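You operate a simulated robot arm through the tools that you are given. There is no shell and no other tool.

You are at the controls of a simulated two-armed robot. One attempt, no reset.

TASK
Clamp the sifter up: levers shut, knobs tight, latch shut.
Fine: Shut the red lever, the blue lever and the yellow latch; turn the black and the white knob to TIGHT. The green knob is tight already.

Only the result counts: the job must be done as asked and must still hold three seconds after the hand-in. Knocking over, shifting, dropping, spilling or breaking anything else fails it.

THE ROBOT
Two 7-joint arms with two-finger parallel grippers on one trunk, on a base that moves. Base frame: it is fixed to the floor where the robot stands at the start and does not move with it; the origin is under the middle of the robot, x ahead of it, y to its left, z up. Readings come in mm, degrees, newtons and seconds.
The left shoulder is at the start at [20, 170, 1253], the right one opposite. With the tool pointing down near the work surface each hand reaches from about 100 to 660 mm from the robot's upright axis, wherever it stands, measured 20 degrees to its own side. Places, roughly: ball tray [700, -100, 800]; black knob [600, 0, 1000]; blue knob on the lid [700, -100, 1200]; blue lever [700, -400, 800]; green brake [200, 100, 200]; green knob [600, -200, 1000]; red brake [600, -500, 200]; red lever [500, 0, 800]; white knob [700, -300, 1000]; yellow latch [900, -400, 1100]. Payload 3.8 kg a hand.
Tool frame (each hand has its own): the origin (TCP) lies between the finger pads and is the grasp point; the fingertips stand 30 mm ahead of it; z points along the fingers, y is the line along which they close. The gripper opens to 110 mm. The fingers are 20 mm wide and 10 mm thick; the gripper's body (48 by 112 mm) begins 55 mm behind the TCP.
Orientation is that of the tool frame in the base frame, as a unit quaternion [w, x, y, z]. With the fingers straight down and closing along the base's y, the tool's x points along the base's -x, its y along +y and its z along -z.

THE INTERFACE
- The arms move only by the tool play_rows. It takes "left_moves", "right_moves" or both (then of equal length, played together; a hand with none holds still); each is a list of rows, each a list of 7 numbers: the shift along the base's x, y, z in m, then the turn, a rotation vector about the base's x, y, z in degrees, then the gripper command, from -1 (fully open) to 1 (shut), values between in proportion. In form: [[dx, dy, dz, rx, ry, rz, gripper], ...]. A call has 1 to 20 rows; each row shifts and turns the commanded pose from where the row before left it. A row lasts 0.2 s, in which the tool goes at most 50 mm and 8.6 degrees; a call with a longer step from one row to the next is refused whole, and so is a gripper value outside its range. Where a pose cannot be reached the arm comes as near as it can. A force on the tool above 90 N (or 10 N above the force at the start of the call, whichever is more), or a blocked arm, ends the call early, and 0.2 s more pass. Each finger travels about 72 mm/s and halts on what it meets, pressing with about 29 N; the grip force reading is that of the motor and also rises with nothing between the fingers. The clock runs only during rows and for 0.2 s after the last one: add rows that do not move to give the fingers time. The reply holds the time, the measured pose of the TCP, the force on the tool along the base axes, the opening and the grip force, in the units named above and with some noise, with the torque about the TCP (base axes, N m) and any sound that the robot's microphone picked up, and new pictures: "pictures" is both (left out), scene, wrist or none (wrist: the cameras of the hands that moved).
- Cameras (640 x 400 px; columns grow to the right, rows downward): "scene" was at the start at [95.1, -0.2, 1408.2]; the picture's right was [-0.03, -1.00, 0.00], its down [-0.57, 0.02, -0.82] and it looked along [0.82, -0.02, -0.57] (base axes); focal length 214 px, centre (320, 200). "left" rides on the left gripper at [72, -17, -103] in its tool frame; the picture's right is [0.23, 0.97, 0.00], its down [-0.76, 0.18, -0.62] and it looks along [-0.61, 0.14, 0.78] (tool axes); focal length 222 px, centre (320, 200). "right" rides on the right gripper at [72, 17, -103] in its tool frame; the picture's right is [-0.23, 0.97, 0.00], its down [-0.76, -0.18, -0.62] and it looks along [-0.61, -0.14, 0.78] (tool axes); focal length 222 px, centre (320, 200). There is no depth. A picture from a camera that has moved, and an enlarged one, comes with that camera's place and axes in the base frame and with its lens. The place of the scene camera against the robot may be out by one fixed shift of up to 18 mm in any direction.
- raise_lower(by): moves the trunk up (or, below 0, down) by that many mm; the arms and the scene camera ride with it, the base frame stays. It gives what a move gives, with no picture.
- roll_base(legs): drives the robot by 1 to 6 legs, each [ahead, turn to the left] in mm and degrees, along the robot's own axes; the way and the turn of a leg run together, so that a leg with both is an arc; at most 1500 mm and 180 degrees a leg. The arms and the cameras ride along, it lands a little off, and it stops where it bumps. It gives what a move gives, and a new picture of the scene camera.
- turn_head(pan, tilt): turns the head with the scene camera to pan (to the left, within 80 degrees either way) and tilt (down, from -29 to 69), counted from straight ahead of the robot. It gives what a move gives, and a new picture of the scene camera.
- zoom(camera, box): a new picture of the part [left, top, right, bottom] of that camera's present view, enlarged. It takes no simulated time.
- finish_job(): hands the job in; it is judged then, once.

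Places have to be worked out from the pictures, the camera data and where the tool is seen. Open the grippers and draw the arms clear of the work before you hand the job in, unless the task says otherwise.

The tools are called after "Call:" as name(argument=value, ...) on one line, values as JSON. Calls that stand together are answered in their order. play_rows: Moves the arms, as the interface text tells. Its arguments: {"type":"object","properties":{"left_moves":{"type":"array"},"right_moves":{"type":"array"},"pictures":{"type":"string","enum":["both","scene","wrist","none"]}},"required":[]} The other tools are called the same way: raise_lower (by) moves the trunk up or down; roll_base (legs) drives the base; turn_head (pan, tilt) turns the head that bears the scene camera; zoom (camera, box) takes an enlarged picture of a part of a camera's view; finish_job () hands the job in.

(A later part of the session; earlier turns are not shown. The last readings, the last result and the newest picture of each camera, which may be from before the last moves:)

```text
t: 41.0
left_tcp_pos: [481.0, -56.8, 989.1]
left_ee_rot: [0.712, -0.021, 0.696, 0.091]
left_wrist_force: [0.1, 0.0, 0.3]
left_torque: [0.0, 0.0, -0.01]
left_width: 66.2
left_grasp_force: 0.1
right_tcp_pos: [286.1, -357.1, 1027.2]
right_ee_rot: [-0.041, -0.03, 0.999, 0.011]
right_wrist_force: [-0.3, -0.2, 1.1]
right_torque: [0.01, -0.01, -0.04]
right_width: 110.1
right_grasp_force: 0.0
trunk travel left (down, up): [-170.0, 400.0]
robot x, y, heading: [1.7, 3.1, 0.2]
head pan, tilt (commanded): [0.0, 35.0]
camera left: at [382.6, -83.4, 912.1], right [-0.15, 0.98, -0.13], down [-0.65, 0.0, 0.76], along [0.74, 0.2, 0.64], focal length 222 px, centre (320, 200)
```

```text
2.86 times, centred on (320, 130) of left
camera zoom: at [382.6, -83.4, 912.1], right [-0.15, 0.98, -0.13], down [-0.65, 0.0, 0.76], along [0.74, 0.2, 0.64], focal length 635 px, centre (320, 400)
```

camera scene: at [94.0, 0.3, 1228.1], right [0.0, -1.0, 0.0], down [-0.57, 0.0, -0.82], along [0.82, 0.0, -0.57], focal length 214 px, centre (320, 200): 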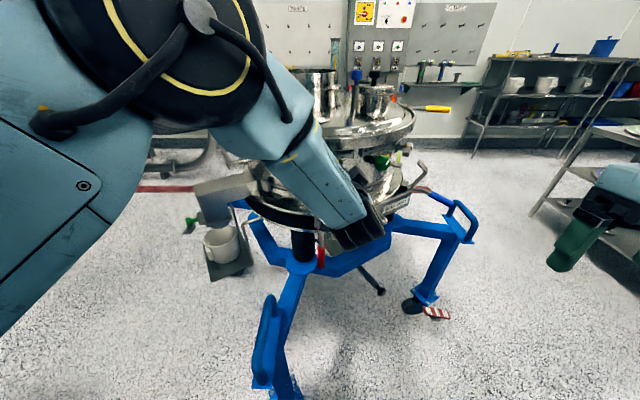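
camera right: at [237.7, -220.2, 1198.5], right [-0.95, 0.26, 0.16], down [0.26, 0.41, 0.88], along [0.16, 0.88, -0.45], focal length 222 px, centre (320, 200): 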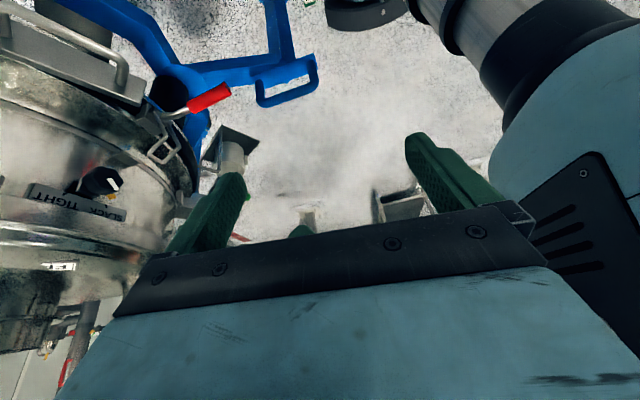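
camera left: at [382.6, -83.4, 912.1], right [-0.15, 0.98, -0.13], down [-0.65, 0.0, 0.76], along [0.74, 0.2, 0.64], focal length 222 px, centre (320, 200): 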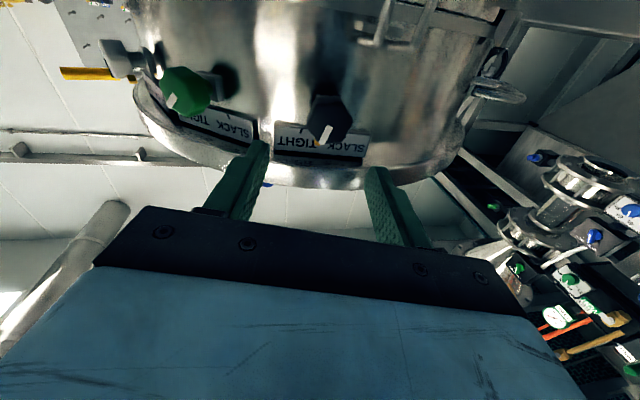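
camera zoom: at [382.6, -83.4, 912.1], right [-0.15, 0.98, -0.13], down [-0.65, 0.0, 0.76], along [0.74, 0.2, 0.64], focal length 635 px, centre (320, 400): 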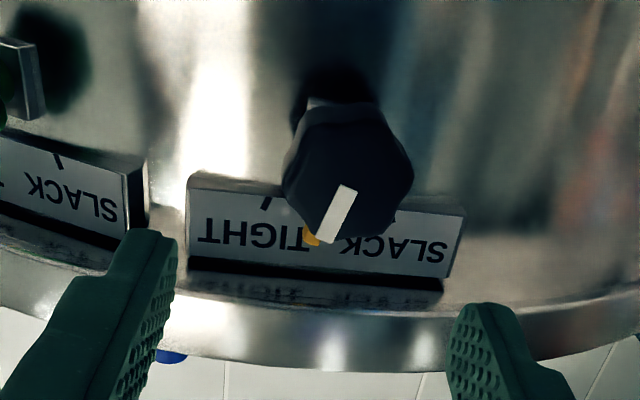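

The view is now square to the plate; the TIGHT tick is at 45° right. I correct the small offset and advance along the axis onto the knob.

Call:
play_rows(left_moves=[[0, 0.0057, -0.003, 0, 1.7, 0, 0], [0.026, 0.0041, 0, 0, 0, 0, 0], [0.026, 0.0041, 0, 0, 0, 0, 0], [0.025, 0.0041, 0, 0, 0, 0, 0]], pictures="wrist")

Call:
zoom(camera="left", box=[200, 80, 440, 240])

```text
t: 42.0
left_tcp_pos: [555.7, -39.2, 984.7]
left_ee_rot: [0.701, -0.022, 0.707, 0.093]
left_wrist_force: [0.2, 0.2, 0.3]
left_torque: [-0.03, 0.0, 0.0]
left_width: 55.0
left_grasp_force: 0.1
right_tcp_pos: [286.9, -354.7, 1026.2]
right_ee_rot: [-0.042, -0.03, 0.999, 0.011]
right_wrist_force: [0.1, -0.3, 0.8]
right_torque: [-0.03, -0.03, 0.02]
right_width: 109.9
right_grasp_force: 0.0
trunk travel left (down, up): [-170.0, 400.0]
robot x, y, heading: [-0.8, -0.6, 0.3]
head pan, tilt (commanded): [0.0, 35.0]
camera left: at [456.7, -66.0, 911.9], right [-0.16, 0.98, -0.13], down [-0.63, 0.0, 0.78], along [0.76, 0.2, 0.62], focal length 222 px, centre (320, 200)
```

left: 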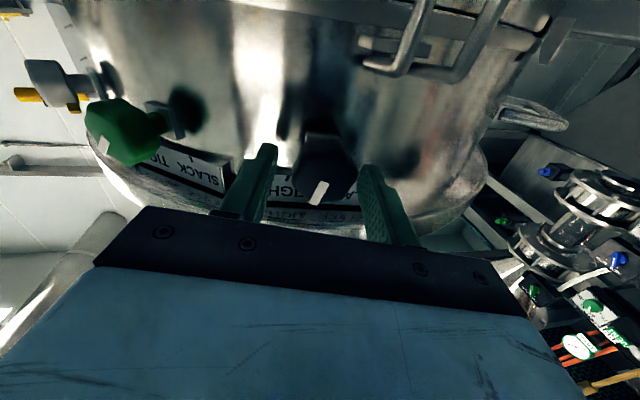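

```text
2.50 times, centred on (320, 160) of left
camera zoom: at [456.7, -66.0, 911.9], right [-0.16, 0.98, -0.13], down [-0.63, 0.0, 0.78], along [0.76, 0.2, 0.62], focal length 555 px, centre (320, 300)
```

zoom: 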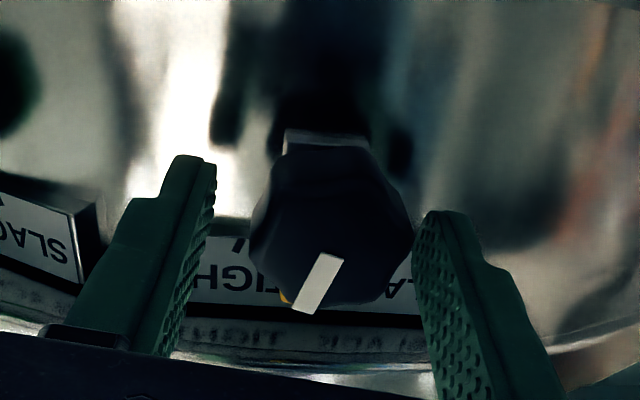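

Nearly centred. I nudge up/left 1.5 mm, advance 4 mm, and close.

Call:
play_rows(left_moves=[[0.004, 0.002, 0.0015, 0, 0, 0, 0], [0, 0, 0, 0, 0, 0, 0.3], [0, 0, 0, 0, 0, 0, 1], [0, 0, 0, 0, 0, 0, 1]], pictures="wrist")

```text
t: 43.0
left_tcp_pos: [561.5, -38.6, 987.5]
left_ee_rot: [0.701, -0.02, 0.707, 0.092]
left_wrist_force: [1.8, 2.7, 0.4]
left_torque: [0.01, -0.1, -0.55]
left_width: 39.1
left_grasp_force: 28.6
right_tcp_pos: [287.0, -355.0, 1025.3]
right_ee_rot: [-0.042, -0.03, 0.999, 0.011]
right_wrist_force: [1.1, -0.1, 0.0]
right_torque: [-0.02, 0.02, 0.02]
right_width: 110.0
right_grasp_force: 0.1
trunk travel left (down, up): [-170.0, 400.0]
robot x, y, heading: [-0.8, 3.1, 0.4]
head pan, tilt (commanded): [0.0, 35.0]
camera left: at [461.1, -63.3, 913.3], right [-0.16, 0.98, -0.13], down [-0.63, 0.0, 0.78], along [0.76, 0.2, 0.62], focal length 222 px, centre (320, 200)
```

left: 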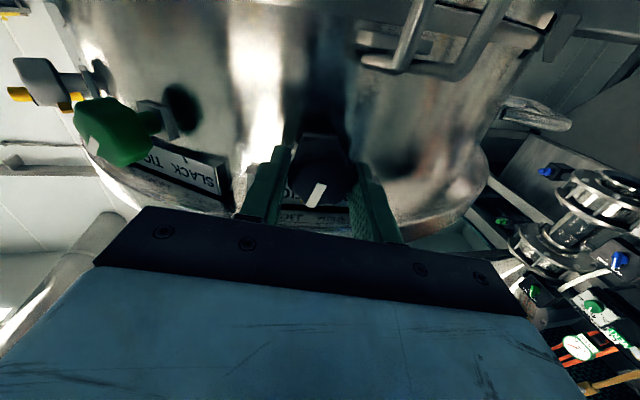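

Gripped centred (39.1 mm). I turn another 18° about the yawed axis.

Call:
play_rows(left_moves=[[0, 0, 0, 5.93, 0.94, 0, 1], [0, 0, 0, 5.93, 0.94, 0, 1], [0, 0, 0, 5.93, 0.94, 0, 1]], pictures="wrist")

Call:
zoom(camera="left", box=[200, 80, 440, 240])

```text
t: 43.8
left_tcp_pos: [563.0, -39.7, 990.8]
left_ee_rot: [0.682, 0.091, 0.697, 0.201]
left_wrist_force: [4.3, -9.7, 19.4]
left_torque: [-1.18, -1.09, -0.76]
left_width: 38.1
left_grasp_force: 29.0
right_tcp_pos: [285.7, -356.2, 1026.2]
right_ee_rot: [-0.04, -0.029, 0.999, 0.012]
right_wrist_force: [-0.1, -0.5, 0.6]
right_torque: [0.02, 0.0, -0.04]
right_width: 110.0
right_grasp_force: 0.1
trunk travel left (down, up): [-170.0, 400.0]
robot x, y, heading: [-5.6, -0.0, 0.2]
head pan, tilt (commanded): [0.0, 35.0]
camera left: at [458.6, -42.9, 917.2], right [-0.16, 0.97, 0.18], down [-0.6, -0.24, 0.76], along [0.78, 0.01, 0.62], focal length 222 px, centre (320, 200)
```

left: 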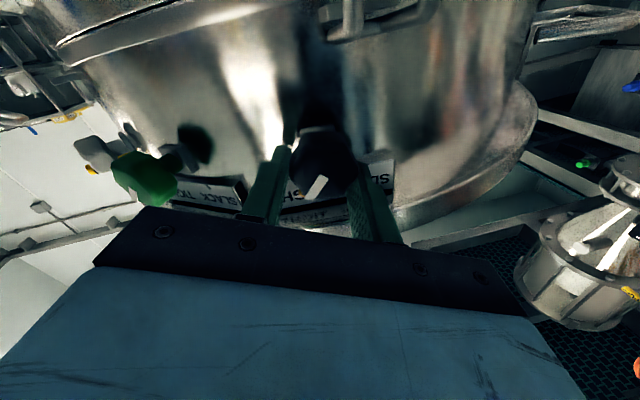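

```text
2.50 times, centred on (320, 160) of left
camera zoom: at [458.6, -42.9, 917.2], right [-0.16, 0.97, 0.18], down [-0.6, -0.24, 0.76], along [0.78, 0.01, 0.62], focal length 555 px, centre (320, 300)
```

zoom: 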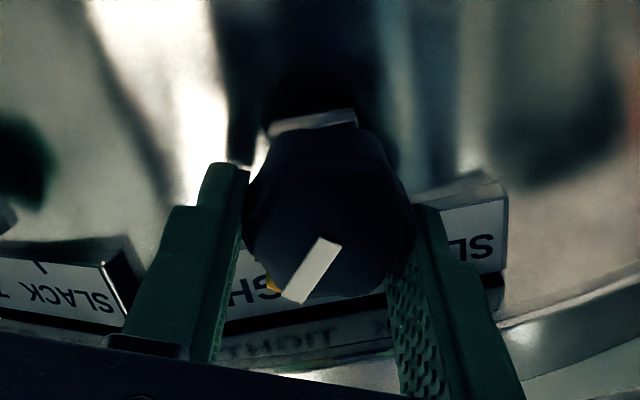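

The index is now ~38° to the TIGHT side. I turn a further 12°.

Call:
play_rows(left_moves=[[0, 0, 0, 5.93, 0.94, 0, 1], [0, 0, 0, 5.93, 0.94, 0, 1]], pictures="wrist")

Call:
zoom(camera="left", box=[200, 80, 440, 240])

```text
t: 44.4
left_tcp_pos: [562.6, -44.5, 995.6]
left_ee_rot: [0.662, 0.166, 0.679, 0.27]
left_wrist_force: [7.2, -27.4, 36.2]
left_torque: [-1.06, -1.13, -0.94]
left_width: 37.4
left_grasp_force: 28.9
right_tcp_pos: [285.0, -359.0, 1026.0]
right_ee_rot: [-0.04, -0.029, 0.999, 0.013]
right_wrist_force: [0.0, 0.6, 0.0]
right_torque: [-0.01, -0.02, 0.01]
right_width: 110.2
right_grasp_force: 0.1
trunk travel left (down, up): [-170.0, 400.0]
robot x, y, heading: [2.4, -1.8, 0.2]
head pan, tilt (commanded): [0.0, 35.0]
camera left: at [457.5, -31.7, 924.5], right [-0.15, 0.91, 0.39], down [-0.59, -0.39, 0.71], along [0.8, -0.12, 0.59], focal length 222 px, centre (320, 200)
```

left: 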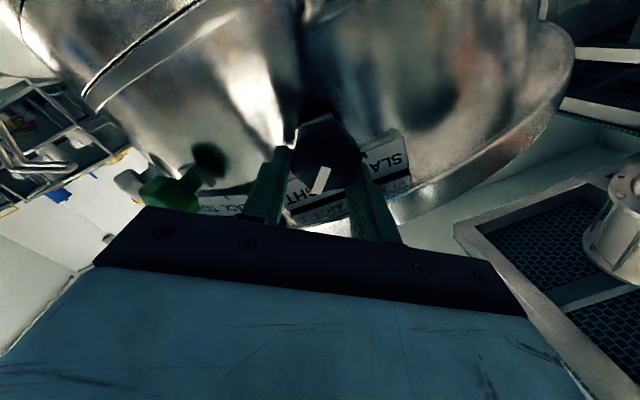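

```text
2.50 times, centred on (320, 160) of left
camera zoom: at [457.5, -31.7, 924.5], right [-0.15, 0.91, 0.39], down [-0.59, -0.39, 0.71], along [0.8, -0.12, 0.59], focal length 555 px, centre (320, 300)
```

zoom: 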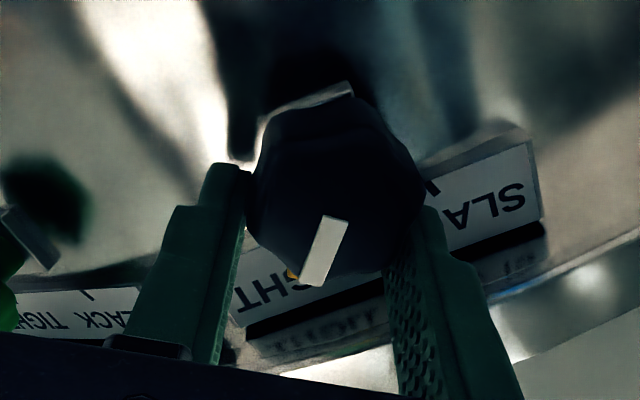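

Only ~4° gained (index ≈42°) with the hand being squeezed off – probably at or near the stop. I release, back off and compare the black and green knobs.

Call:
play_rows(left_moves=[[0, 0, 0, 0, 0, 0, 0.3], [0, 0, 0, 0, 0, 0, -0.2], [-0.02, -0.0032, 0, 0, 0, 0, -0.2], [-0.03, -0.0048, -0.001, -5.93, -0.94, 0, -0.2], [-0.03, -0.0048, -0.001, -5.93, -0.94, 0, -0.2], [-0.02, -0.0032, -0.001, -5.93, -0.94, 0, -0.2], [0, 0, -0.001, -5.93, -0.94, 0, -0.2], [0, 0, -0.001, -5.93, -0.94, 0, -0.2]], pictures="wrist")

Call:
zoom(camera="left", box=[120, 30, 420, 210])

Call:
zoom(camera="left", box=[260, 80, 380, 180])

```text
t: 46.2
left_tcp_pos: [461.0, -55.0, 983.1]
left_ee_rot: [0.702, -0.019, 0.706, 0.093]
left_wrist_force: [0.6, 0.4, 0.0]
left_torque: [0.02, -0.01, 0.0]
left_width: 66.1
left_grasp_force: 0.0
right_tcp_pos: [287.4, -354.6, 1025.5]
right_ee_rot: [-0.041, -0.031, 0.999, 0.011]
right_wrist_force: [0.3, 0.2, -0.2]
right_torque: [0.01, 0.0, 0.0]
right_width: 110.1
right_grasp_force: 0.0
trunk travel left (down, up): [-170.0, 400.0]
robot x, y, heading: [-0.3, 2.3, 0.2]
head pan, tilt (commanded): [0.0, 35.0]
camera left: at [360.4, -80.4, 909.1], right [-0.16, 0.98, -0.13], down [-0.63, 0.0, 0.77], along [0.76, 0.2, 0.62], focal length 222 px, centre (320, 200)
```

left: 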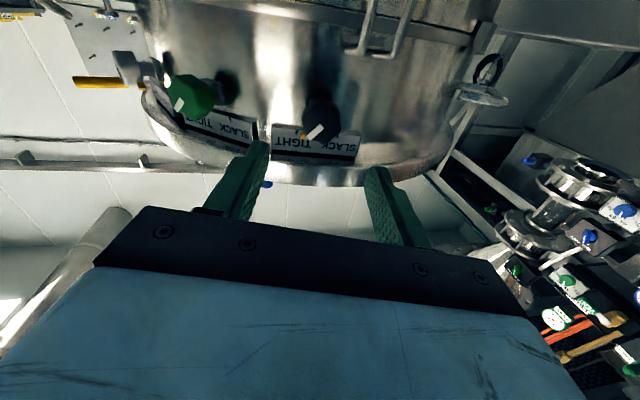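

```text
2.13 times, centred on (270, 120) of left
camera zoom: at [360.4, -80.4, 909.1], right [-0.16, 0.98, -0.13], down [-0.63, 0.0, 0.77], along [0.76, 0.2, 0.62], focal length 474 px, centre (427, 371)
```

zoom: 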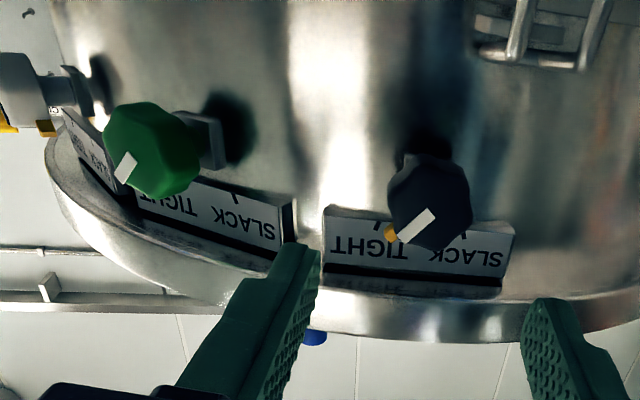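

```text
4.00 times, centred on (320, 130) of left
camera zoom: at [360.4, -80.4, 909.1], right [-0.16, 0.98, -0.13], down [-0.63, 0.0, 0.77], along [0.76, 0.2, 0.62], focal length 888 px, centre (320, 480)
```

zoom: 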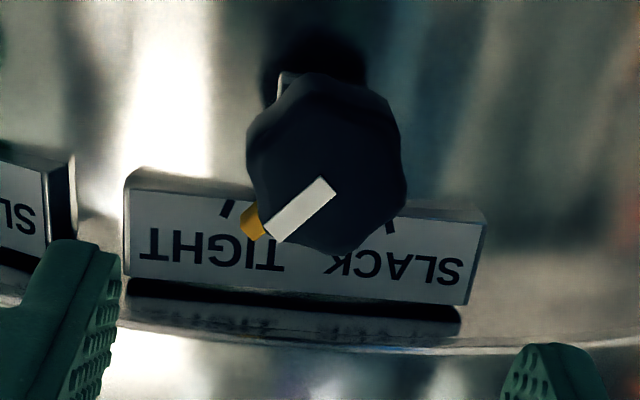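

I zoom on the green knob (already tight) to use its angle as the reference.

Call:
zoom(camera="left", box=[150, 60, 270, 160])

Call:
zoom(camera="scene", box=[310, 120, 430, 200])

```text
4.00 times, centred on (210, 110) of left
camera zoom: at [360.4, -80.4, 909.1], right [-0.16, 0.98, -0.13], down [-0.63, 0.0, 0.77], along [0.76, 0.2, 0.62], focal length 888 px, centre (760, 560)
```

zoom: 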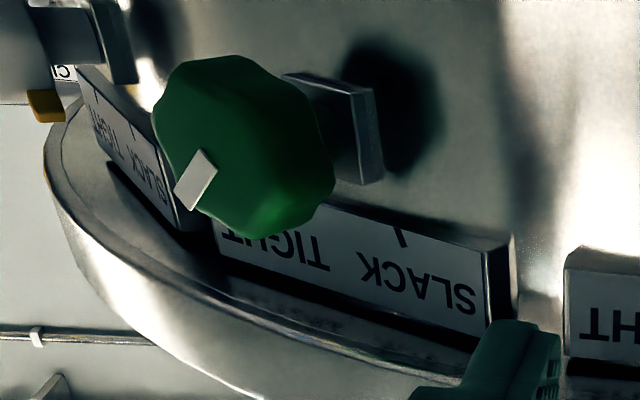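

```text
5.00 times, centred on (370, 160) of scene
camera zoom: at [94.1, 3.5, 1228.1], right [0.0, -1.0, 0.0], down [-0.57, 0.0, -0.82], along [0.82, 0.0, -0.57], focal length 1072 px, centre (70, 400)
```

zoom: 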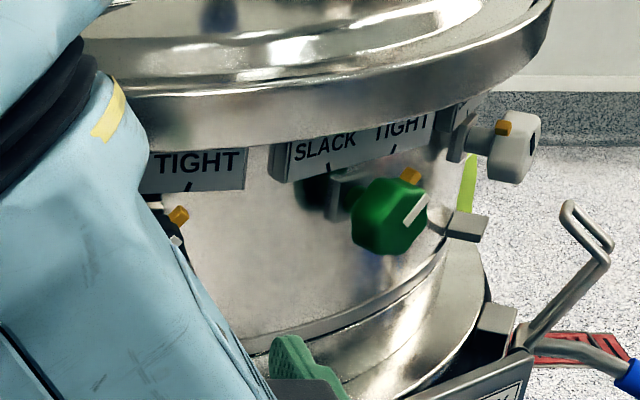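

The green reference is ~45–48°, black ~40–42°: a few degrees more is wanted. The resistance may be rate-dependent, so I re-grip centred and will turn slowly.

Call:
play_rows(left_moves=[[0, 0.002, 0.003, 0, 0, 0, 0], [0.025, 0.004, 0, 0, 0, 0, 0], [0.025, 0.004, 0, 0, 0, 0, 0], [0.025, 0.004, 0, 0, 0, 0, 0], [0.024, 0.0038, 0, 0, 0, 0, 0], [0, 0, 0, 0, 0, 0, 0]], pictures="wrist")

Call:
zoom(camera="left", box=[200, 80, 440, 240])

```text
t: 47.6
left_tcp_pos: [560.7, -35.7, 985.2]
left_ee_rot: [0.701, -0.021, 0.707, 0.093]
left_wrist_force: [-1.0, -0.3, 0.6]
left_torque: [-0.05, 0.01, -0.02]
left_width: 54.6
left_grasp_force: 0.0
right_tcp_pos: [286.3, -356.8, 1026.4]
right_ee_rot: [-0.041, -0.031, 0.999, 0.011]
right_wrist_force: [0.2, 0.1, -0.4]
right_torque: [-0.02, 0.0, 0.01]
right_width: 110.0
right_grasp_force: 0.0
trunk travel left (down, up): [-170.0, 400.0]
robot x, y, heading: [-2.4, 1.1, 0.1]
head pan, tilt (commanded): [0.0, 35.0]
camera left: at [460.5, -61.4, 911.5], right [-0.16, 0.98, -0.13], down [-0.63, 0.0, 0.78], along [0.76, 0.2, 0.62], focal length 222 px, centre (320, 200)
```

left: 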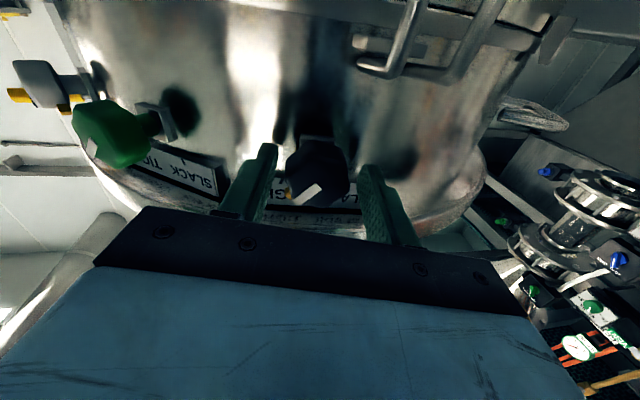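

```text
2.50 times, centred on (320, 160) of left
camera zoom: at [460.5, -61.4, 911.5], right [-0.16, 0.98, -0.13], down [-0.63, 0.0, 0.78], along [0.76, 0.2, 0.62], focal length 555 px, centre (320, 300)
```

zoom: 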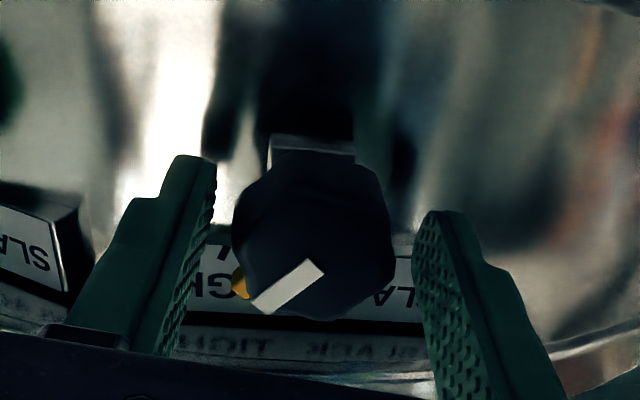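

Index measures ~43° now. I close and turn slowly (2° per row) another 12°.

Call:
play_rows(left_moves=[[0, 0, 0, 0, 0, 0, 0.3], [0, 0, 0, 0, 0, 0, 1], [0, 0, 0, 0, 0, 0, 1], [0, 0, 0, 1.975, 0.313, 0, 1], [0, 0, 0, 1.975, 0.313, 0, 1], [0, 0, 0, 1.975, 0.313, 0, 1], [0, 0, 0, 1.975, 0.313, 0, 1]], pictures="wrist")

Call:
zoom(camera="left", box=[200, 80, 440, 240])

```text
t: 49.2
left_tcp_pos: [561.1, -38.1, 988.6]
left_ee_rot: [0.695, 0.028, 0.704, 0.142]
left_wrist_force: [3.9, -10.8, 14.1]
left_torque: [-0.78, -0.5, -0.81]
left_width: 39.4
left_grasp_force: 29.3
right_tcp_pos: [286.3, -356.8, 1026.1]
right_ee_rot: [-0.04, -0.029, 0.999, 0.012]
right_wrist_force: [0.1, 0.1, -0.8]
right_torque: [-0.03, -0.04, 0.04]
right_width: 110.0
right_grasp_force: 0.1
trunk travel left (down, up): [-170.0, 400.0]
robot x, y, heading: [0.4, 2.7, 0.2]
head pan, tilt (commanded): [0.0, 35.0]
camera left: at [459.3, -53.4, 912.4], right [-0.16, 0.99, 0.01], down [-0.62, -0.11, 0.78], along [0.77, 0.12, 0.63], focal length 222 px, centre (320, 200)
```

left: 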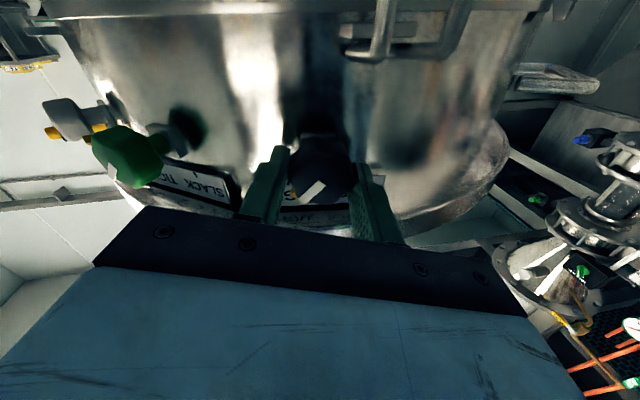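

```text
2.50 times, centred on (320, 160) of left
camera zoom: at [459.3, -53.4, 912.4], right [-0.16, 0.99, 0.01], down [-0.62, -0.11, 0.78], along [0.77, 0.12, 0.63], focal length 555 px, centre (320, 300)
```

zoom: 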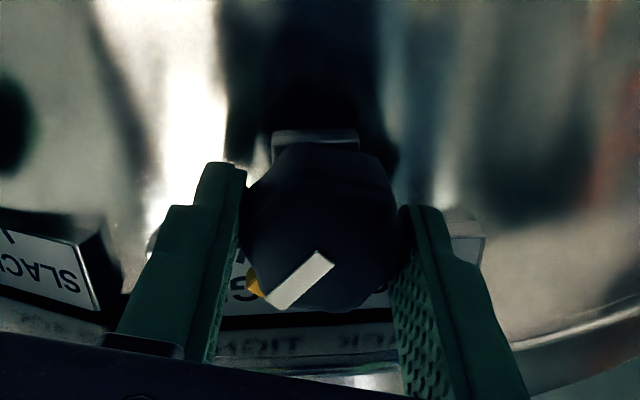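

No further rotation for 8° of hand turn with the torque up: the black knob is at its stop on TIGHT (~43–45°). I release and back off.

Call:
play_rows(left_moves=[[0, 0, 0, -2, -0.3, 0, 0.3], [0, 0, 0, 0, 0, 0, -0.2], [-0.025, -0.004, 0, 0, 0, 0, -0.2], [-0.03, -0.0048, 0, 0, 0, 0, -0.2], [-0.03, -0.0048, 0, 0, 0, 0, -0.2], [-0.04, -0.0048, 0, 0, 0, 0, -0.2], [-0.04, 0, 0, 0, 0, 0, -0.2]], pictures="both")

Call:
zoom(camera="left", box=[160, 40, 420, 210])

```text
t: 50.8
left_tcp_pos: [395.7, -53.9, 985.7]
left_ee_rot: [0.695, 0.017, 0.707, 0.131]
left_wrist_force: [-0.1, -0.3, -0.3]
left_torque: [0.02, -0.03, -0.02]
left_width: 66.0
left_grasp_force: 0.0
right_tcp_pos: [286.4, -355.6, 1026.2]
right_ee_rot: [-0.042, -0.03, 0.999, 0.011]
right_wrist_force: [0.4, 0.3, 0.5]
right_torque: [0.02, -0.04, 0.05]
right_width: 110.0
right_grasp_force: 0.1
trunk travel left (down, up): [-170.0, 400.0]
robot x, y, heading: [-0.6, 3.3, 0.4]
head pan, tilt (commanded): [0.0, 35.0]
camera scene: at [93.7, 3.5, 1228.1], right [0.0, -1.0, 0.0], down [-0.57, 0.0, -0.82], along [0.82, 0.0, -0.57], focal length 214 px, centre (320, 200)
camera left: at [294.4, -73.0, 910.1], right [-0.16, 0.99, -0.02], down [-0.62, -0.08, 0.78], along [0.77, 0.14, 0.62], focal length 222 px, centre (320, 200)
```

scene: 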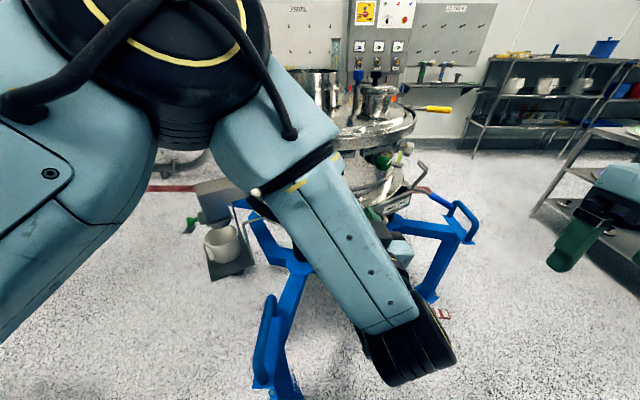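
left: 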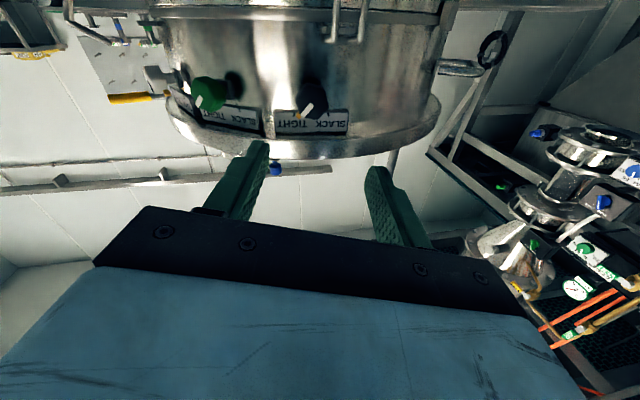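

```text
2.35 times, centred on (290, 125) of left
camera zoom: at [294.4, -73.0, 910.1], right [-0.16, 0.99, -0.02], down [-0.62, -0.08, 0.78], along [0.77, 0.14, 0.62], focal length 523 px, centre (391, 376)
```

zoom: 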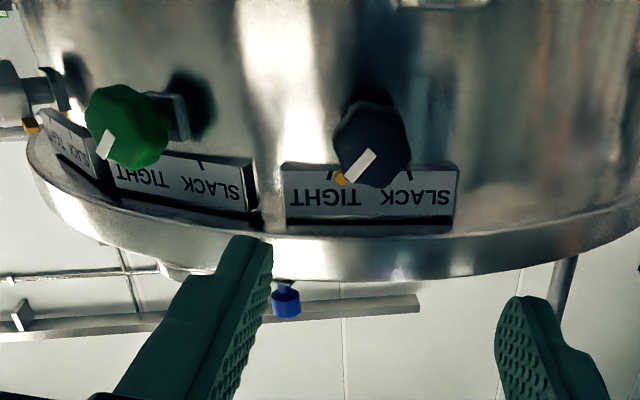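

Black knob reads TIGHT like the green one. Now the right side: I look through the right wrist camera at the blue lever, leg handle and white knob.

Call:
zoom(camera="right", box=[0, 0, 640, 400])

Call:
zoom(camera="scene", box=[380, 80, 500, 160])

Call:
zoom(camera="scene", box=[380, 140, 500, 320])

```text
1.00 times, centred on (320, 200) of right (not enlarged: the box is as wide or as high as the picture)
camera zoom: at [222.7, -345.6, 1135.0], right [0.17, 0.99, 0.01], down [0.82, -0.14, 0.55], along [0.55, -0.09, -0.83], focal length 222 px, centre (320, 200)
```

zoom: 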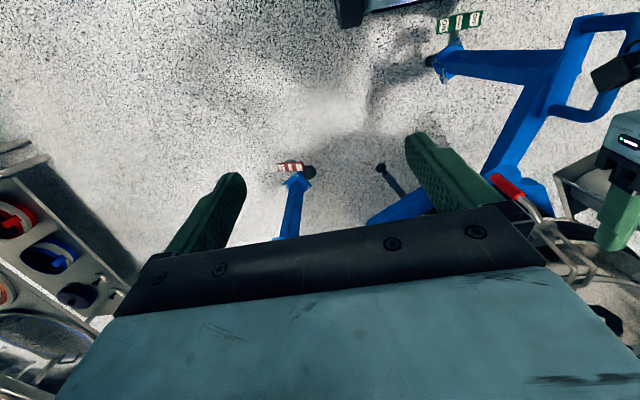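

```text
5.00 times, centred on (440, 120) of scene
camera zoom: at [93.7, 3.5, 1228.1], right [0.0, -1.0, 0.0], down [-0.57, 0.0, -0.82], along [0.82, 0.0, -0.57], focal length 1072 px, centre (-280, 600)
```

zoom: 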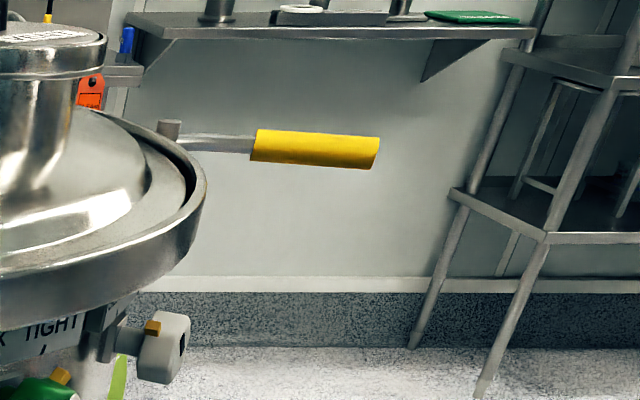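

```text
2.22 times, centred on (440, 230) of scene
camera zoom: at [93.7, 3.5, 1228.1], right [0.0, -1.0, 0.0], down [-0.57, 0.0, -0.82], along [0.82, 0.0, -0.57], focal length 477 px, centre (53, 133)
```

zoom: 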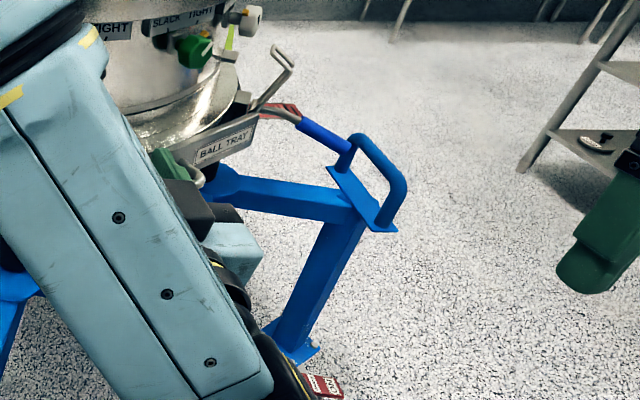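

White knob ≈[716,-264,985] (axis yaw ~60°), blue lever pivot ≈[745,-306,835]. I'll drive the robot round to about (402,-736), heading 60°. First I retract the left hand, then back up and drive in stages.

Call:
play_rows(left_moves=[[-0.025, 0.025, 0.005, 0, 3, 0, -0.2], [-0.025, 0.03, 0.005, 0, 6, 0, -0.2], [-0.025, 0.03, 0.005, 0, 6, 0, -0.2], [-0.02, 0.03, 0.005, 0, 6, 0, -0.2], [-0.02, 0.03, 0.005, 0, 6, 0, -0.2]], pictures="scene")

Call:
roll_base(legs=[[-250, 0]])

```text
t: 52.0
left_tcp_pos: [303.8, 52.2, 1011.5]
left_ee_rot: [0.51, 0.049, 0.85, 0.121]
left_wrist_force: [-0.4, 0.4, 0.2]
left_torque: [-0.01, 0.04, -0.01]
left_width: 66.1
left_grasp_force: 0.1
left hand out of reach, approached as far as the arm can: row 4, 5
right_tcp_pos: [286.1, -355.6, 1026.5]
right_ee_rot: [-0.042, -0.03, 0.999, 0.01]
right_wrist_force: [0.2, 0.5, 0.1]
right_torque: [-0.02, -0.02, 0.03]
right_width: 110.2
right_grasp_force: 0.0
trunk travel left (down, up): [-170.0, 400.0]
robot x, y, heading: [-2.5, -1.8, 0.2]
head pan, tilt (commanded): [0.0, 35.0]
camera scene: at [93.8, 4.0, 1228.1], right [0.0, -1.0, 0.0], down [-0.57, 0.0, -0.82], along [0.82, 0.0, -0.57], focal length 214 px, centre (320, 200)
```

scene: 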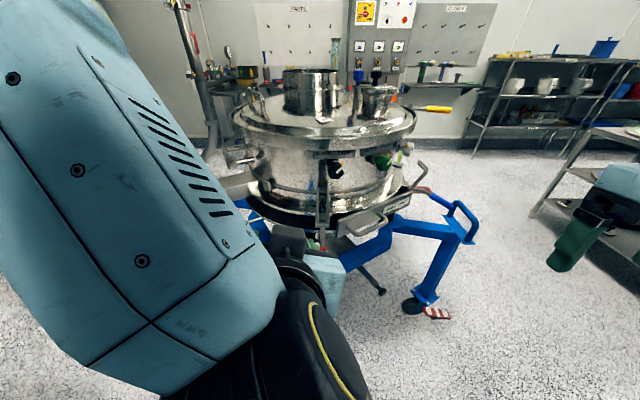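

```text
t: 53.8
left_tcp_pos: [57.1, 51.0, 1010.8]
left_ee_rot: [0.511, 0.048, 0.85, 0.122]
left_wrist_force: [-0.4, -0.1, 0.0]
left_torque: [0.02, 0.0, 0.02]
left_width: 66.2
left_grasp_force: 0.1
right_tcp_pos: [38.4, -358.0, 1026.6]
right_ee_rot: [-0.04, -0.029, 0.999, 0.012]
right_wrist_force: [-0.3, -0.1, 0.1]
right_torque: [0.0, -0.03, -0.03]
right_width: 109.7
right_grasp_force: 0.1
trunk travel left (down, up): [-170.0, 400.0]
robot x, y, heading: [-248.7, -3.0, 0.1]
head pan, tilt (commanded): [0.0, 35.0]
camera scene: at [-153.9, 2.8, 1228.2], right [0.0, -1.0, 0.0], down [-0.57, 0.0, -0.82], along [0.82, 0.0, -0.57], focal length 214 px, centre (320, 200)
```

scene: 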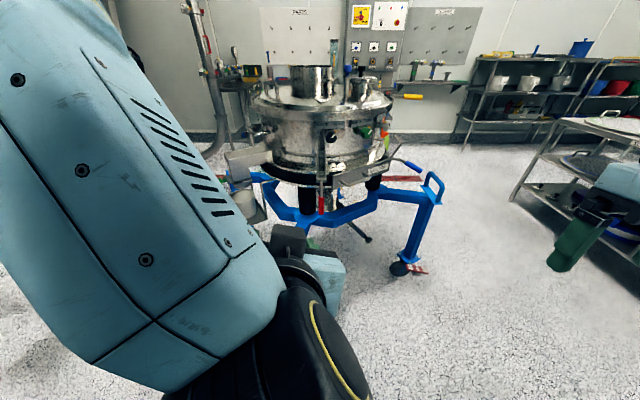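

Backed to (-249,-3). From here I check the red lever and black knob, then continue driving round.

Call:
zoom(camera="scene", box=[240, 80, 460, 290])

Call:
roll_base(legs=[[0, -63.2], [700, 0]])

```text
1.90 times, centred on (350, 185) of scene
camera zoom: at [-153.9, 2.8, 1228.2], right [0.0, -1.0, 0.0], down [-0.57, 0.0, -0.82], along [0.82, 0.0, -0.57], focal length 408 px, centre (263, 229)
```

zoom: 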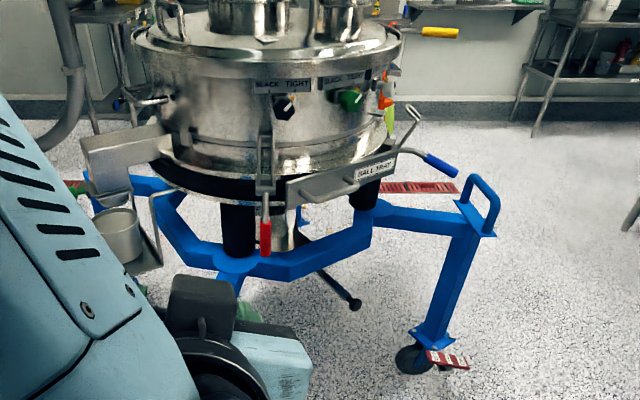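

```text
t: 60.4
left_tcp_pos: [255.8, -862.6, 1011.6]
left_ee_rot: [0.5, 0.483, 0.7, -0.163]
left_wrist_force: [-0.2, -0.6, 0.4]
left_torque: [0.02, 0.01, -0.03]
left_width: 66.0
left_grasp_force: 0.1
right_tcp_pos: [-114.8, -1032.3, 1025.1]
right_ee_rot: [-0.029, 0.495, 0.868, 0.032]
right_wrist_force: [0.1, -0.1, 0.7]
right_torque: [0.03, 0.03, -0.03]
right_width: 109.9
right_grasp_force: 0.1
trunk travel left (down, up): [-170.0, 400.0]
robot x, y, heading: [71.1, -613.7, -62.9]
head pan, tilt (commanded): [0.0, 35.0]
camera scene: at [107.1, -708.3, 1228.0], right [-0.89, -0.46, 0.0], down [-0.26, 0.51, -0.82], along [0.38, -0.73, -0.57], focal length 214 px, centre (320, 200)
```

scene: 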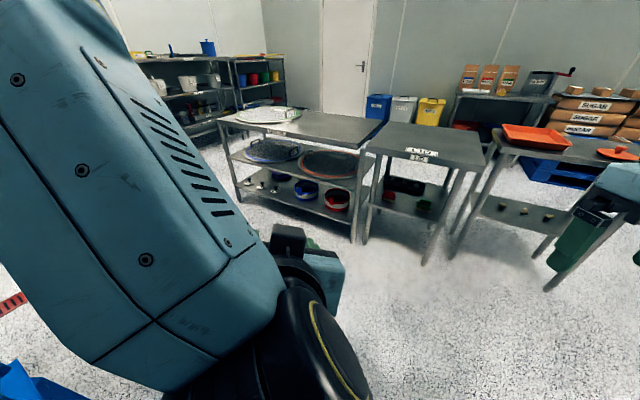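

Path clear (tables > 1 m further). I continue to the staging point and turn to heading 60°.

Call:
roll_base(legs=[[420, 0], [0, 123]])

```text
t: 68.1
left_tcp_pos: [365.3, -692.9, 1012.6]
left_ee_rot: [0.377, -0.393, 0.755, 0.366]
left_wrist_force: [-0.4, -0.5, 0.1]
left_torque: [-0.01, 0.0, 0.03]
left_width: 65.9
left_grasp_force: 0.1
right_tcp_pos: [713.0, -904.9, 1025.9]
right_ee_rot: [-0.041, -0.534, 0.844, -0.012]
right_wrist_force: [-0.6, -0.2, -0.4]
right_torque: [-0.02, -0.03, 0.0]
right_width: 110.1
right_grasp_force: 0.1
trunk travel left (down, up): [-170.0, 400.0]
robot x, y, heading: [261.8, -985.9, 61.3]
head pan, tilt (commanded): [0.0, 35.0]
camera scene: at [301.0, -886.4, 1228.1], right [0.88, -0.48, 0.0], down [-0.27, -0.5, -0.82], along [0.39, 0.72, -0.57], focal length 214 px, centre (320, 200)
```

scene: 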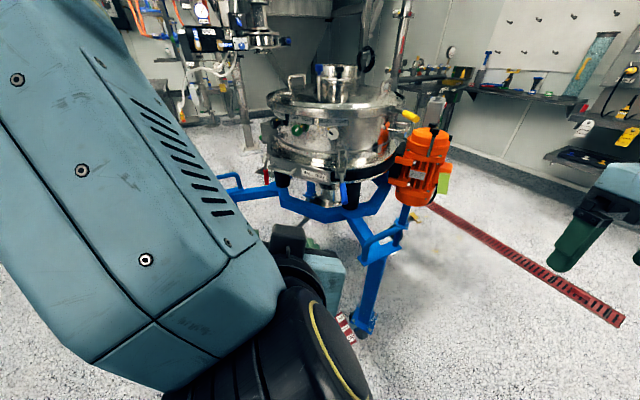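

Now facing the sifter's right side; an orange vibration motor is also there. I enlarge.

Call:
zoom(camera="scene", box=[250, 50, 470, 200])

Call:
zoom(camera="scene", box=[260, 120, 460, 350])

Call:
zoom(camera="scene", box=[360, 80, 470, 160])

```text
2.67 times, centred on (360, 125) of scene
camera zoom: at [301.0, -886.4, 1228.1], right [0.88, -0.48, 0.0], down [-0.27, -0.5, -0.82], along [0.39, 0.72, -0.57], focal length 572 px, centre (213, 400)
```

zoom: 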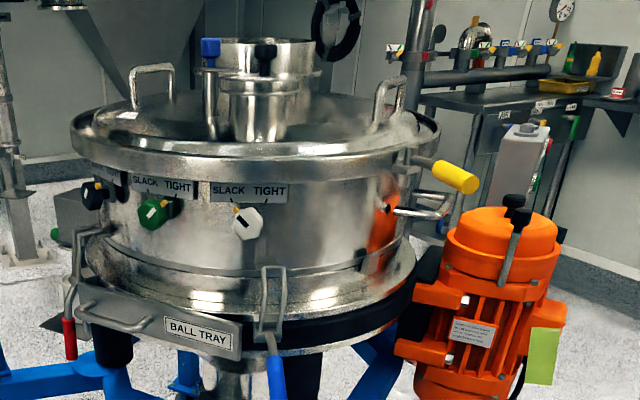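

```text
1.74 times, centred on (360, 235) of scene
camera zoom: at [301.0, -886.4, 1228.1], right [0.88, -0.48, 0.0], down [-0.27, -0.5, -0.82], along [0.39, 0.72, -0.57], focal length 373 px, centre (250, 139)
```

zoom: 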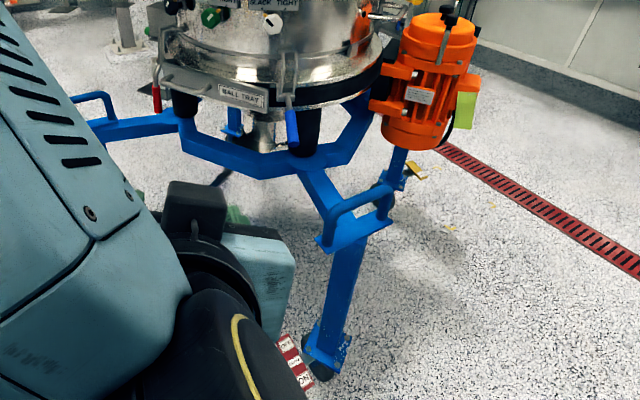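

```text
5.00 times, centred on (415, 120) of scene
camera zoom: at [301.0, -886.4, 1228.1], right [0.88, -0.48, 0.0], down [-0.27, -0.5, -0.82], along [0.39, 0.72, -0.57], focal length 1072 px, centre (-155, 600)
```

zoom: 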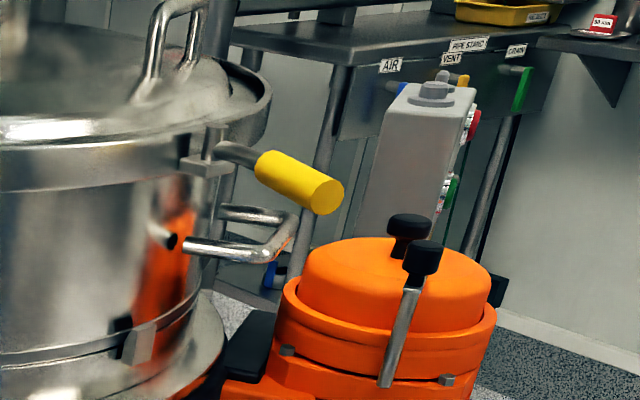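

The leg handle tops out near z≈735 at about [717,-531], the motor top ≈[892,-480,1020]. I raise the right hand for clearance, then drive ahead.

Call:
play_rows(right_moves=[[0, 0, 0.04, 0, 0, 0, -1], [0, 0, 0.04, 0, 0, 0, -1], [0, 0, 0.04, 0, 0, 0, -1]], left_moves=[[0, 0, 0.02, 0, 0, 0, -0.2], [0, 0, 0.02, 0, 0, 0, -0.2], [0, 0, 0.02, 0, 0, 0, -0.2]], pictures="none")

Call:
roll_base(legs=[[200, 0]])

```text
t: 68.9
left_tcp_pos: [365.2, -692.7, 1073.3]
left_ee_rot: [0.377, -0.393, 0.754, 0.366]
left_wrist_force: [0.4, 0.6, -0.7]
left_torque: [0.0, 0.01, 0.02]
left_width: 66.1
left_grasp_force: 0.0
right_tcp_pos: [715.8, -905.0, 1144.3]
right_ee_rot: [-0.041, -0.534, 0.844, -0.011]
right_wrist_force: [0.7, -0.2, 0.5]
right_torque: [0.01, 0.01, 0.0]
right_width: 110.1
right_grasp_force: 0.0
trunk travel left (down, up): [-170.0, 400.0]
robot x, y, heading: [265.0, -987.7, 61.5]
head pan, tilt (commanded): [0.0, 35.0]
```

```text
t: 70.5
left_tcp_pos: [461.7, -516.8, 1070.7]
left_ee_rot: [0.377, -0.393, 0.755, 0.365]
left_wrist_force: [0.2, 1.0, -0.2]
left_torque: [0.01, 0.0, 0.0]
left_width: 66.0
left_grasp_force: 0.1
right_tcp_pos: [812.9, -728.1, 1145.7]
right_ee_rot: [-0.041, -0.535, 0.844, -0.013]
right_wrist_force: [0.4, 0.8, 0.0]
right_torque: [-0.03, 0.0, 0.0]
right_width: 110.3
right_grasp_force: 0.1
trunk travel left (down, up): [-170.0, 400.0]
robot x, y, heading: [357.4, -809.5, 61.5]
head pan, tilt (commanded): [0.0, 35.0]
camera scene: at [397.0, -710.7, 1228.0], right [0.88, -0.48, 0.0], down [-0.28, -0.5, -0.82], along [0.39, 0.72, -0.57], focal length 214 px, centre (320, 200)
```

scene: 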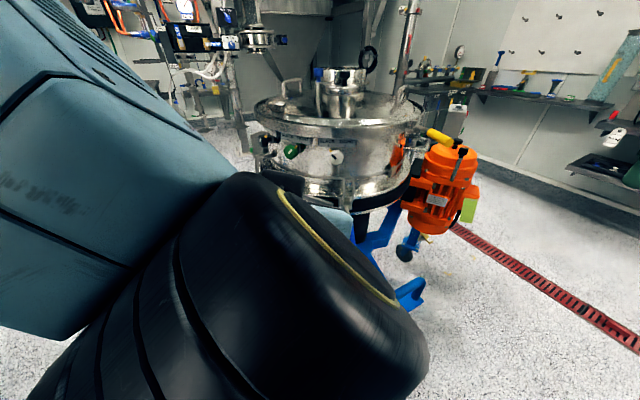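

At (357,-810), heading 61.5°. I look through both wrist cameras for a stereo view of the blue lever, white knob and latch.

Call:
zoom(camera="left", box=[0, 0, 640, 400])

Call:
zoom(camera="right", box=[0, 0, 640, 400])

```text
1.00 times, centred on (320, 200) of left (not enlarged: the box is as wide or as high as the picture)
camera zoom: at [418.0, -635.0, 1052.1], right [-0.94, 0.34, 0.05], down [-0.02, -0.21, 0.98], along [0.34, 0.92, 0.21], focal length 222 px, centre (320, 200)
```

zoom: 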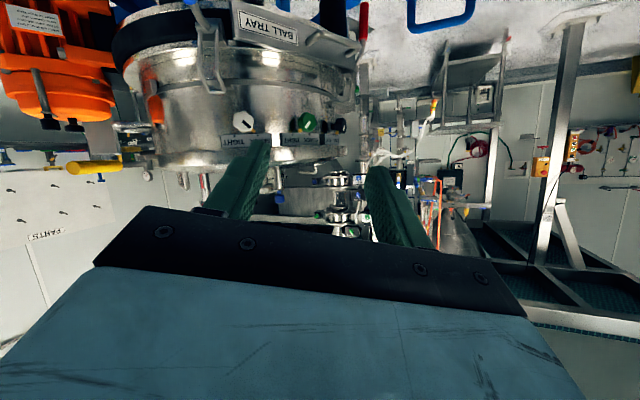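

```text
1.00 times, centred on (320, 200) of right (not enlarged: the box is as wide or as high as the picture)
camera zoom: at [772.6, -780.8, 1253.5], right [-0.78, 0.62, 0.01], down [0.52, 0.65, 0.55], along [0.34, 0.44, -0.83], focal length 222 px, centre (320, 200)
```

zoom: 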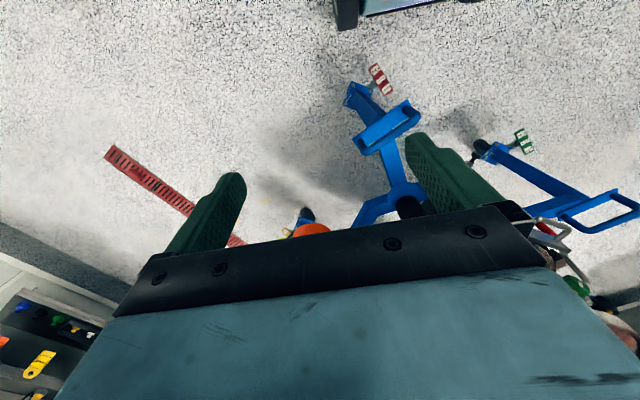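

White knob ≈[715,-250,985], blue pivot ≈[750,-275,835]; the base still has clearance to the red pedal (~[620,-522]). I drive 97 mm ahead.

Call:
roll_base(legs=[[97, 0]])

Call:
zoom(camera="left", box=[60, 0, 380, 200])

```text
t: 71.6
left_tcp_pos: [508.9, -430.9, 1070.6]
left_ee_rot: [0.377, -0.393, 0.754, 0.366]
left_wrist_force: [0.2, 0.1, -0.2]
left_torque: [-0.01, 0.02, -0.01]
left_width: 65.6
left_grasp_force: 0.0
right_tcp_pos: [858.8, -643.0, 1145.5]
right_ee_rot: [-0.041, -0.535, 0.844, -0.012]
right_wrist_force: [0.6, -0.7, -0.3]
right_torque: [-0.07, 0.02, 0.01]
right_width: 110.0
right_grasp_force: 0.1
trunk travel left (down, up): [-170.0, 400.0]
robot x, y, heading: [409.5, -727.6, 61.4]
head pan, tilt (commanded): [0.0, 35.0]
camera scene: at [443.5, -625.3, 1228.0], right [0.88, -0.48, 0.0], down [-0.27, -0.5, -0.82], along [0.39, 0.72, -0.57], focal length 214 px, centre (320, 200)
```

scene: 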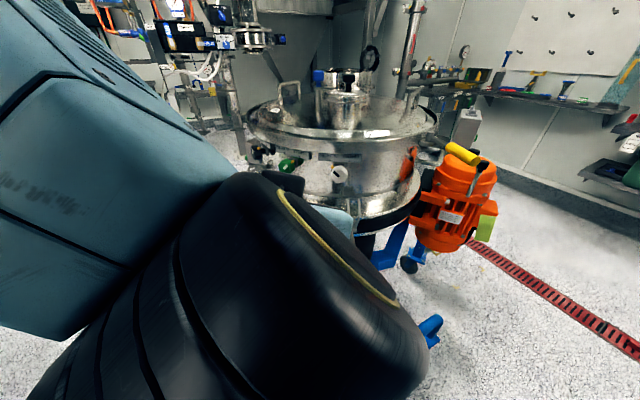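

```text
2.00 times, centred on (220, 100) of left
camera zoom: at [464.4, -549.7, 1052.0], right [-0.94, 0.34, 0.05], down [-0.02, -0.21, 0.98], along [0.34, 0.92, 0.21], focal length 444 px, centre (520, 400)
```

zoom: 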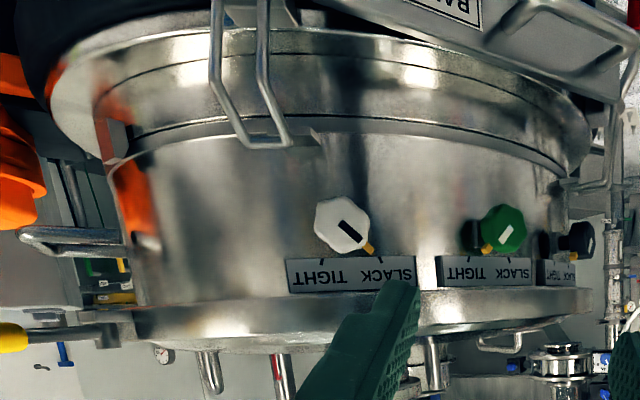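

White knob: plate geometry gives centre ≈[708,-258,985.5], axis yaw ≈59°. I bring the left hand to a level stand-off on its axis with −45° roll.

Call:
play_rows(left_moves=[[0.0173, 0.009, -0.0107, -0.44, -8.1, 0.375, -0.27], [0.0173, 0.009, -0.0107, -0.44, -8.1, 0.375, -0.27], [0.0173, 0.009, -0.0107, -0.44, -8.1, 0.375, -0.27], [0.0173, 0.009, -0.0107, -0.44, -8.1, 0.375, -0.27], [0.0173, 0.009, -0.0107, -0.44, -8.1, 0.375, -0.27], [0.0173, 0.009, -0.0107, -0.44, -8.1, 0.375, -0.27], [0.0173, 0.009, -0.0107, -0.44, -8.1, 0.375, -0.27], [0.0173, 0.009, -0.0107, -0.44, -8.1, 0.375, -0.27]], pictures="both")

Call:
zoom(camera="left", box=[220, 40, 420, 180])

```text
t: 73.4
left_tcp_pos: [647.0, -360.6, 983.4]
left_ee_rot: [0.703, -0.557, 0.435, 0.085]
left_wrist_force: [0.1, -0.4, 0.6]
left_torque: [0.02, -0.03, 0.01]
left_width: 70.1
left_grasp_force: 0.0
right_tcp_pos: [859.1, -643.5, 1144.8]
right_ee_rot: [-0.042, -0.534, 0.844, -0.011]
right_wrist_force: [-0.8, 0.7, 0.1]
right_torque: [0.01, 0.02, 0.02]
right_width: 109.9
right_grasp_force: 0.0
trunk travel left (down, up): [-170.0, 400.0]
robot x, y, heading: [404.4, -726.8, 61.6]
head pan, tilt (commanded): [0.0, 35.0]
camera scene: at [443.2, -626.2, 1228.0], right [0.88, -0.48, 0.0], down [-0.27, -0.5, -0.82], along [0.39, 0.72, -0.57], focal length 214 px, centre (320, 200)
camera left: at [647.4, -481.2, 946.0], right [-0.45, 0.27, -0.85], down [-0.89, -0.19, 0.41], along [-0.05, 0.94, 0.33], focal length 222 px, centre (320, 200)
```

scene: 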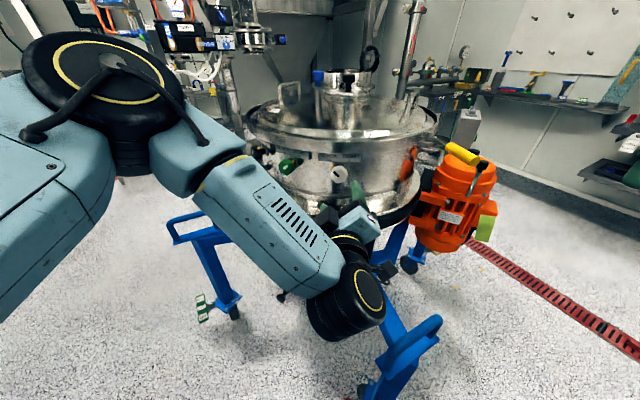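
left: 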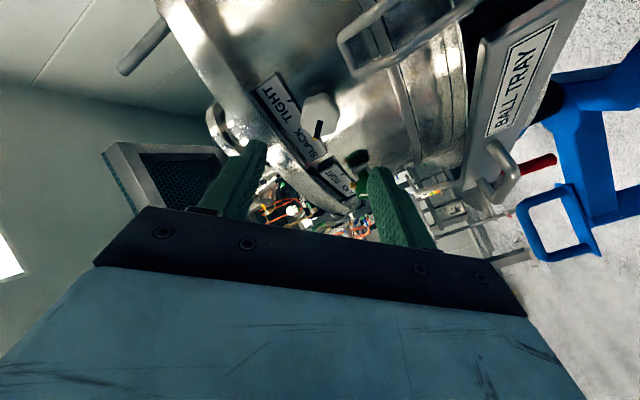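

```text
2.86 times, centred on (320, 110) of left
camera zoom: at [647.4, -481.2, 946.0], right [-0.45, 0.27, -0.85], down [-0.89, -0.19, 0.41], along [-0.05, 0.94, 0.33], focal length 635 px, centre (320, 457)
```

zoom: 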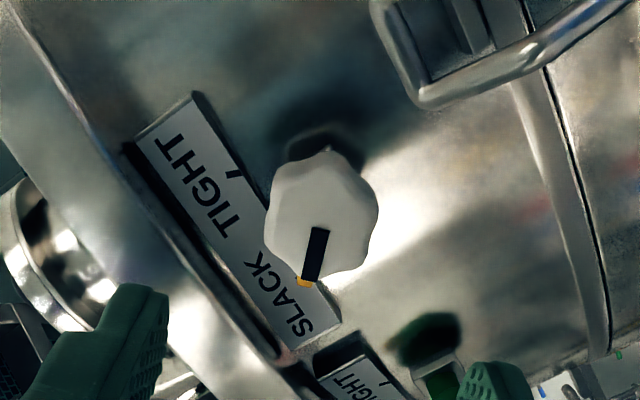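

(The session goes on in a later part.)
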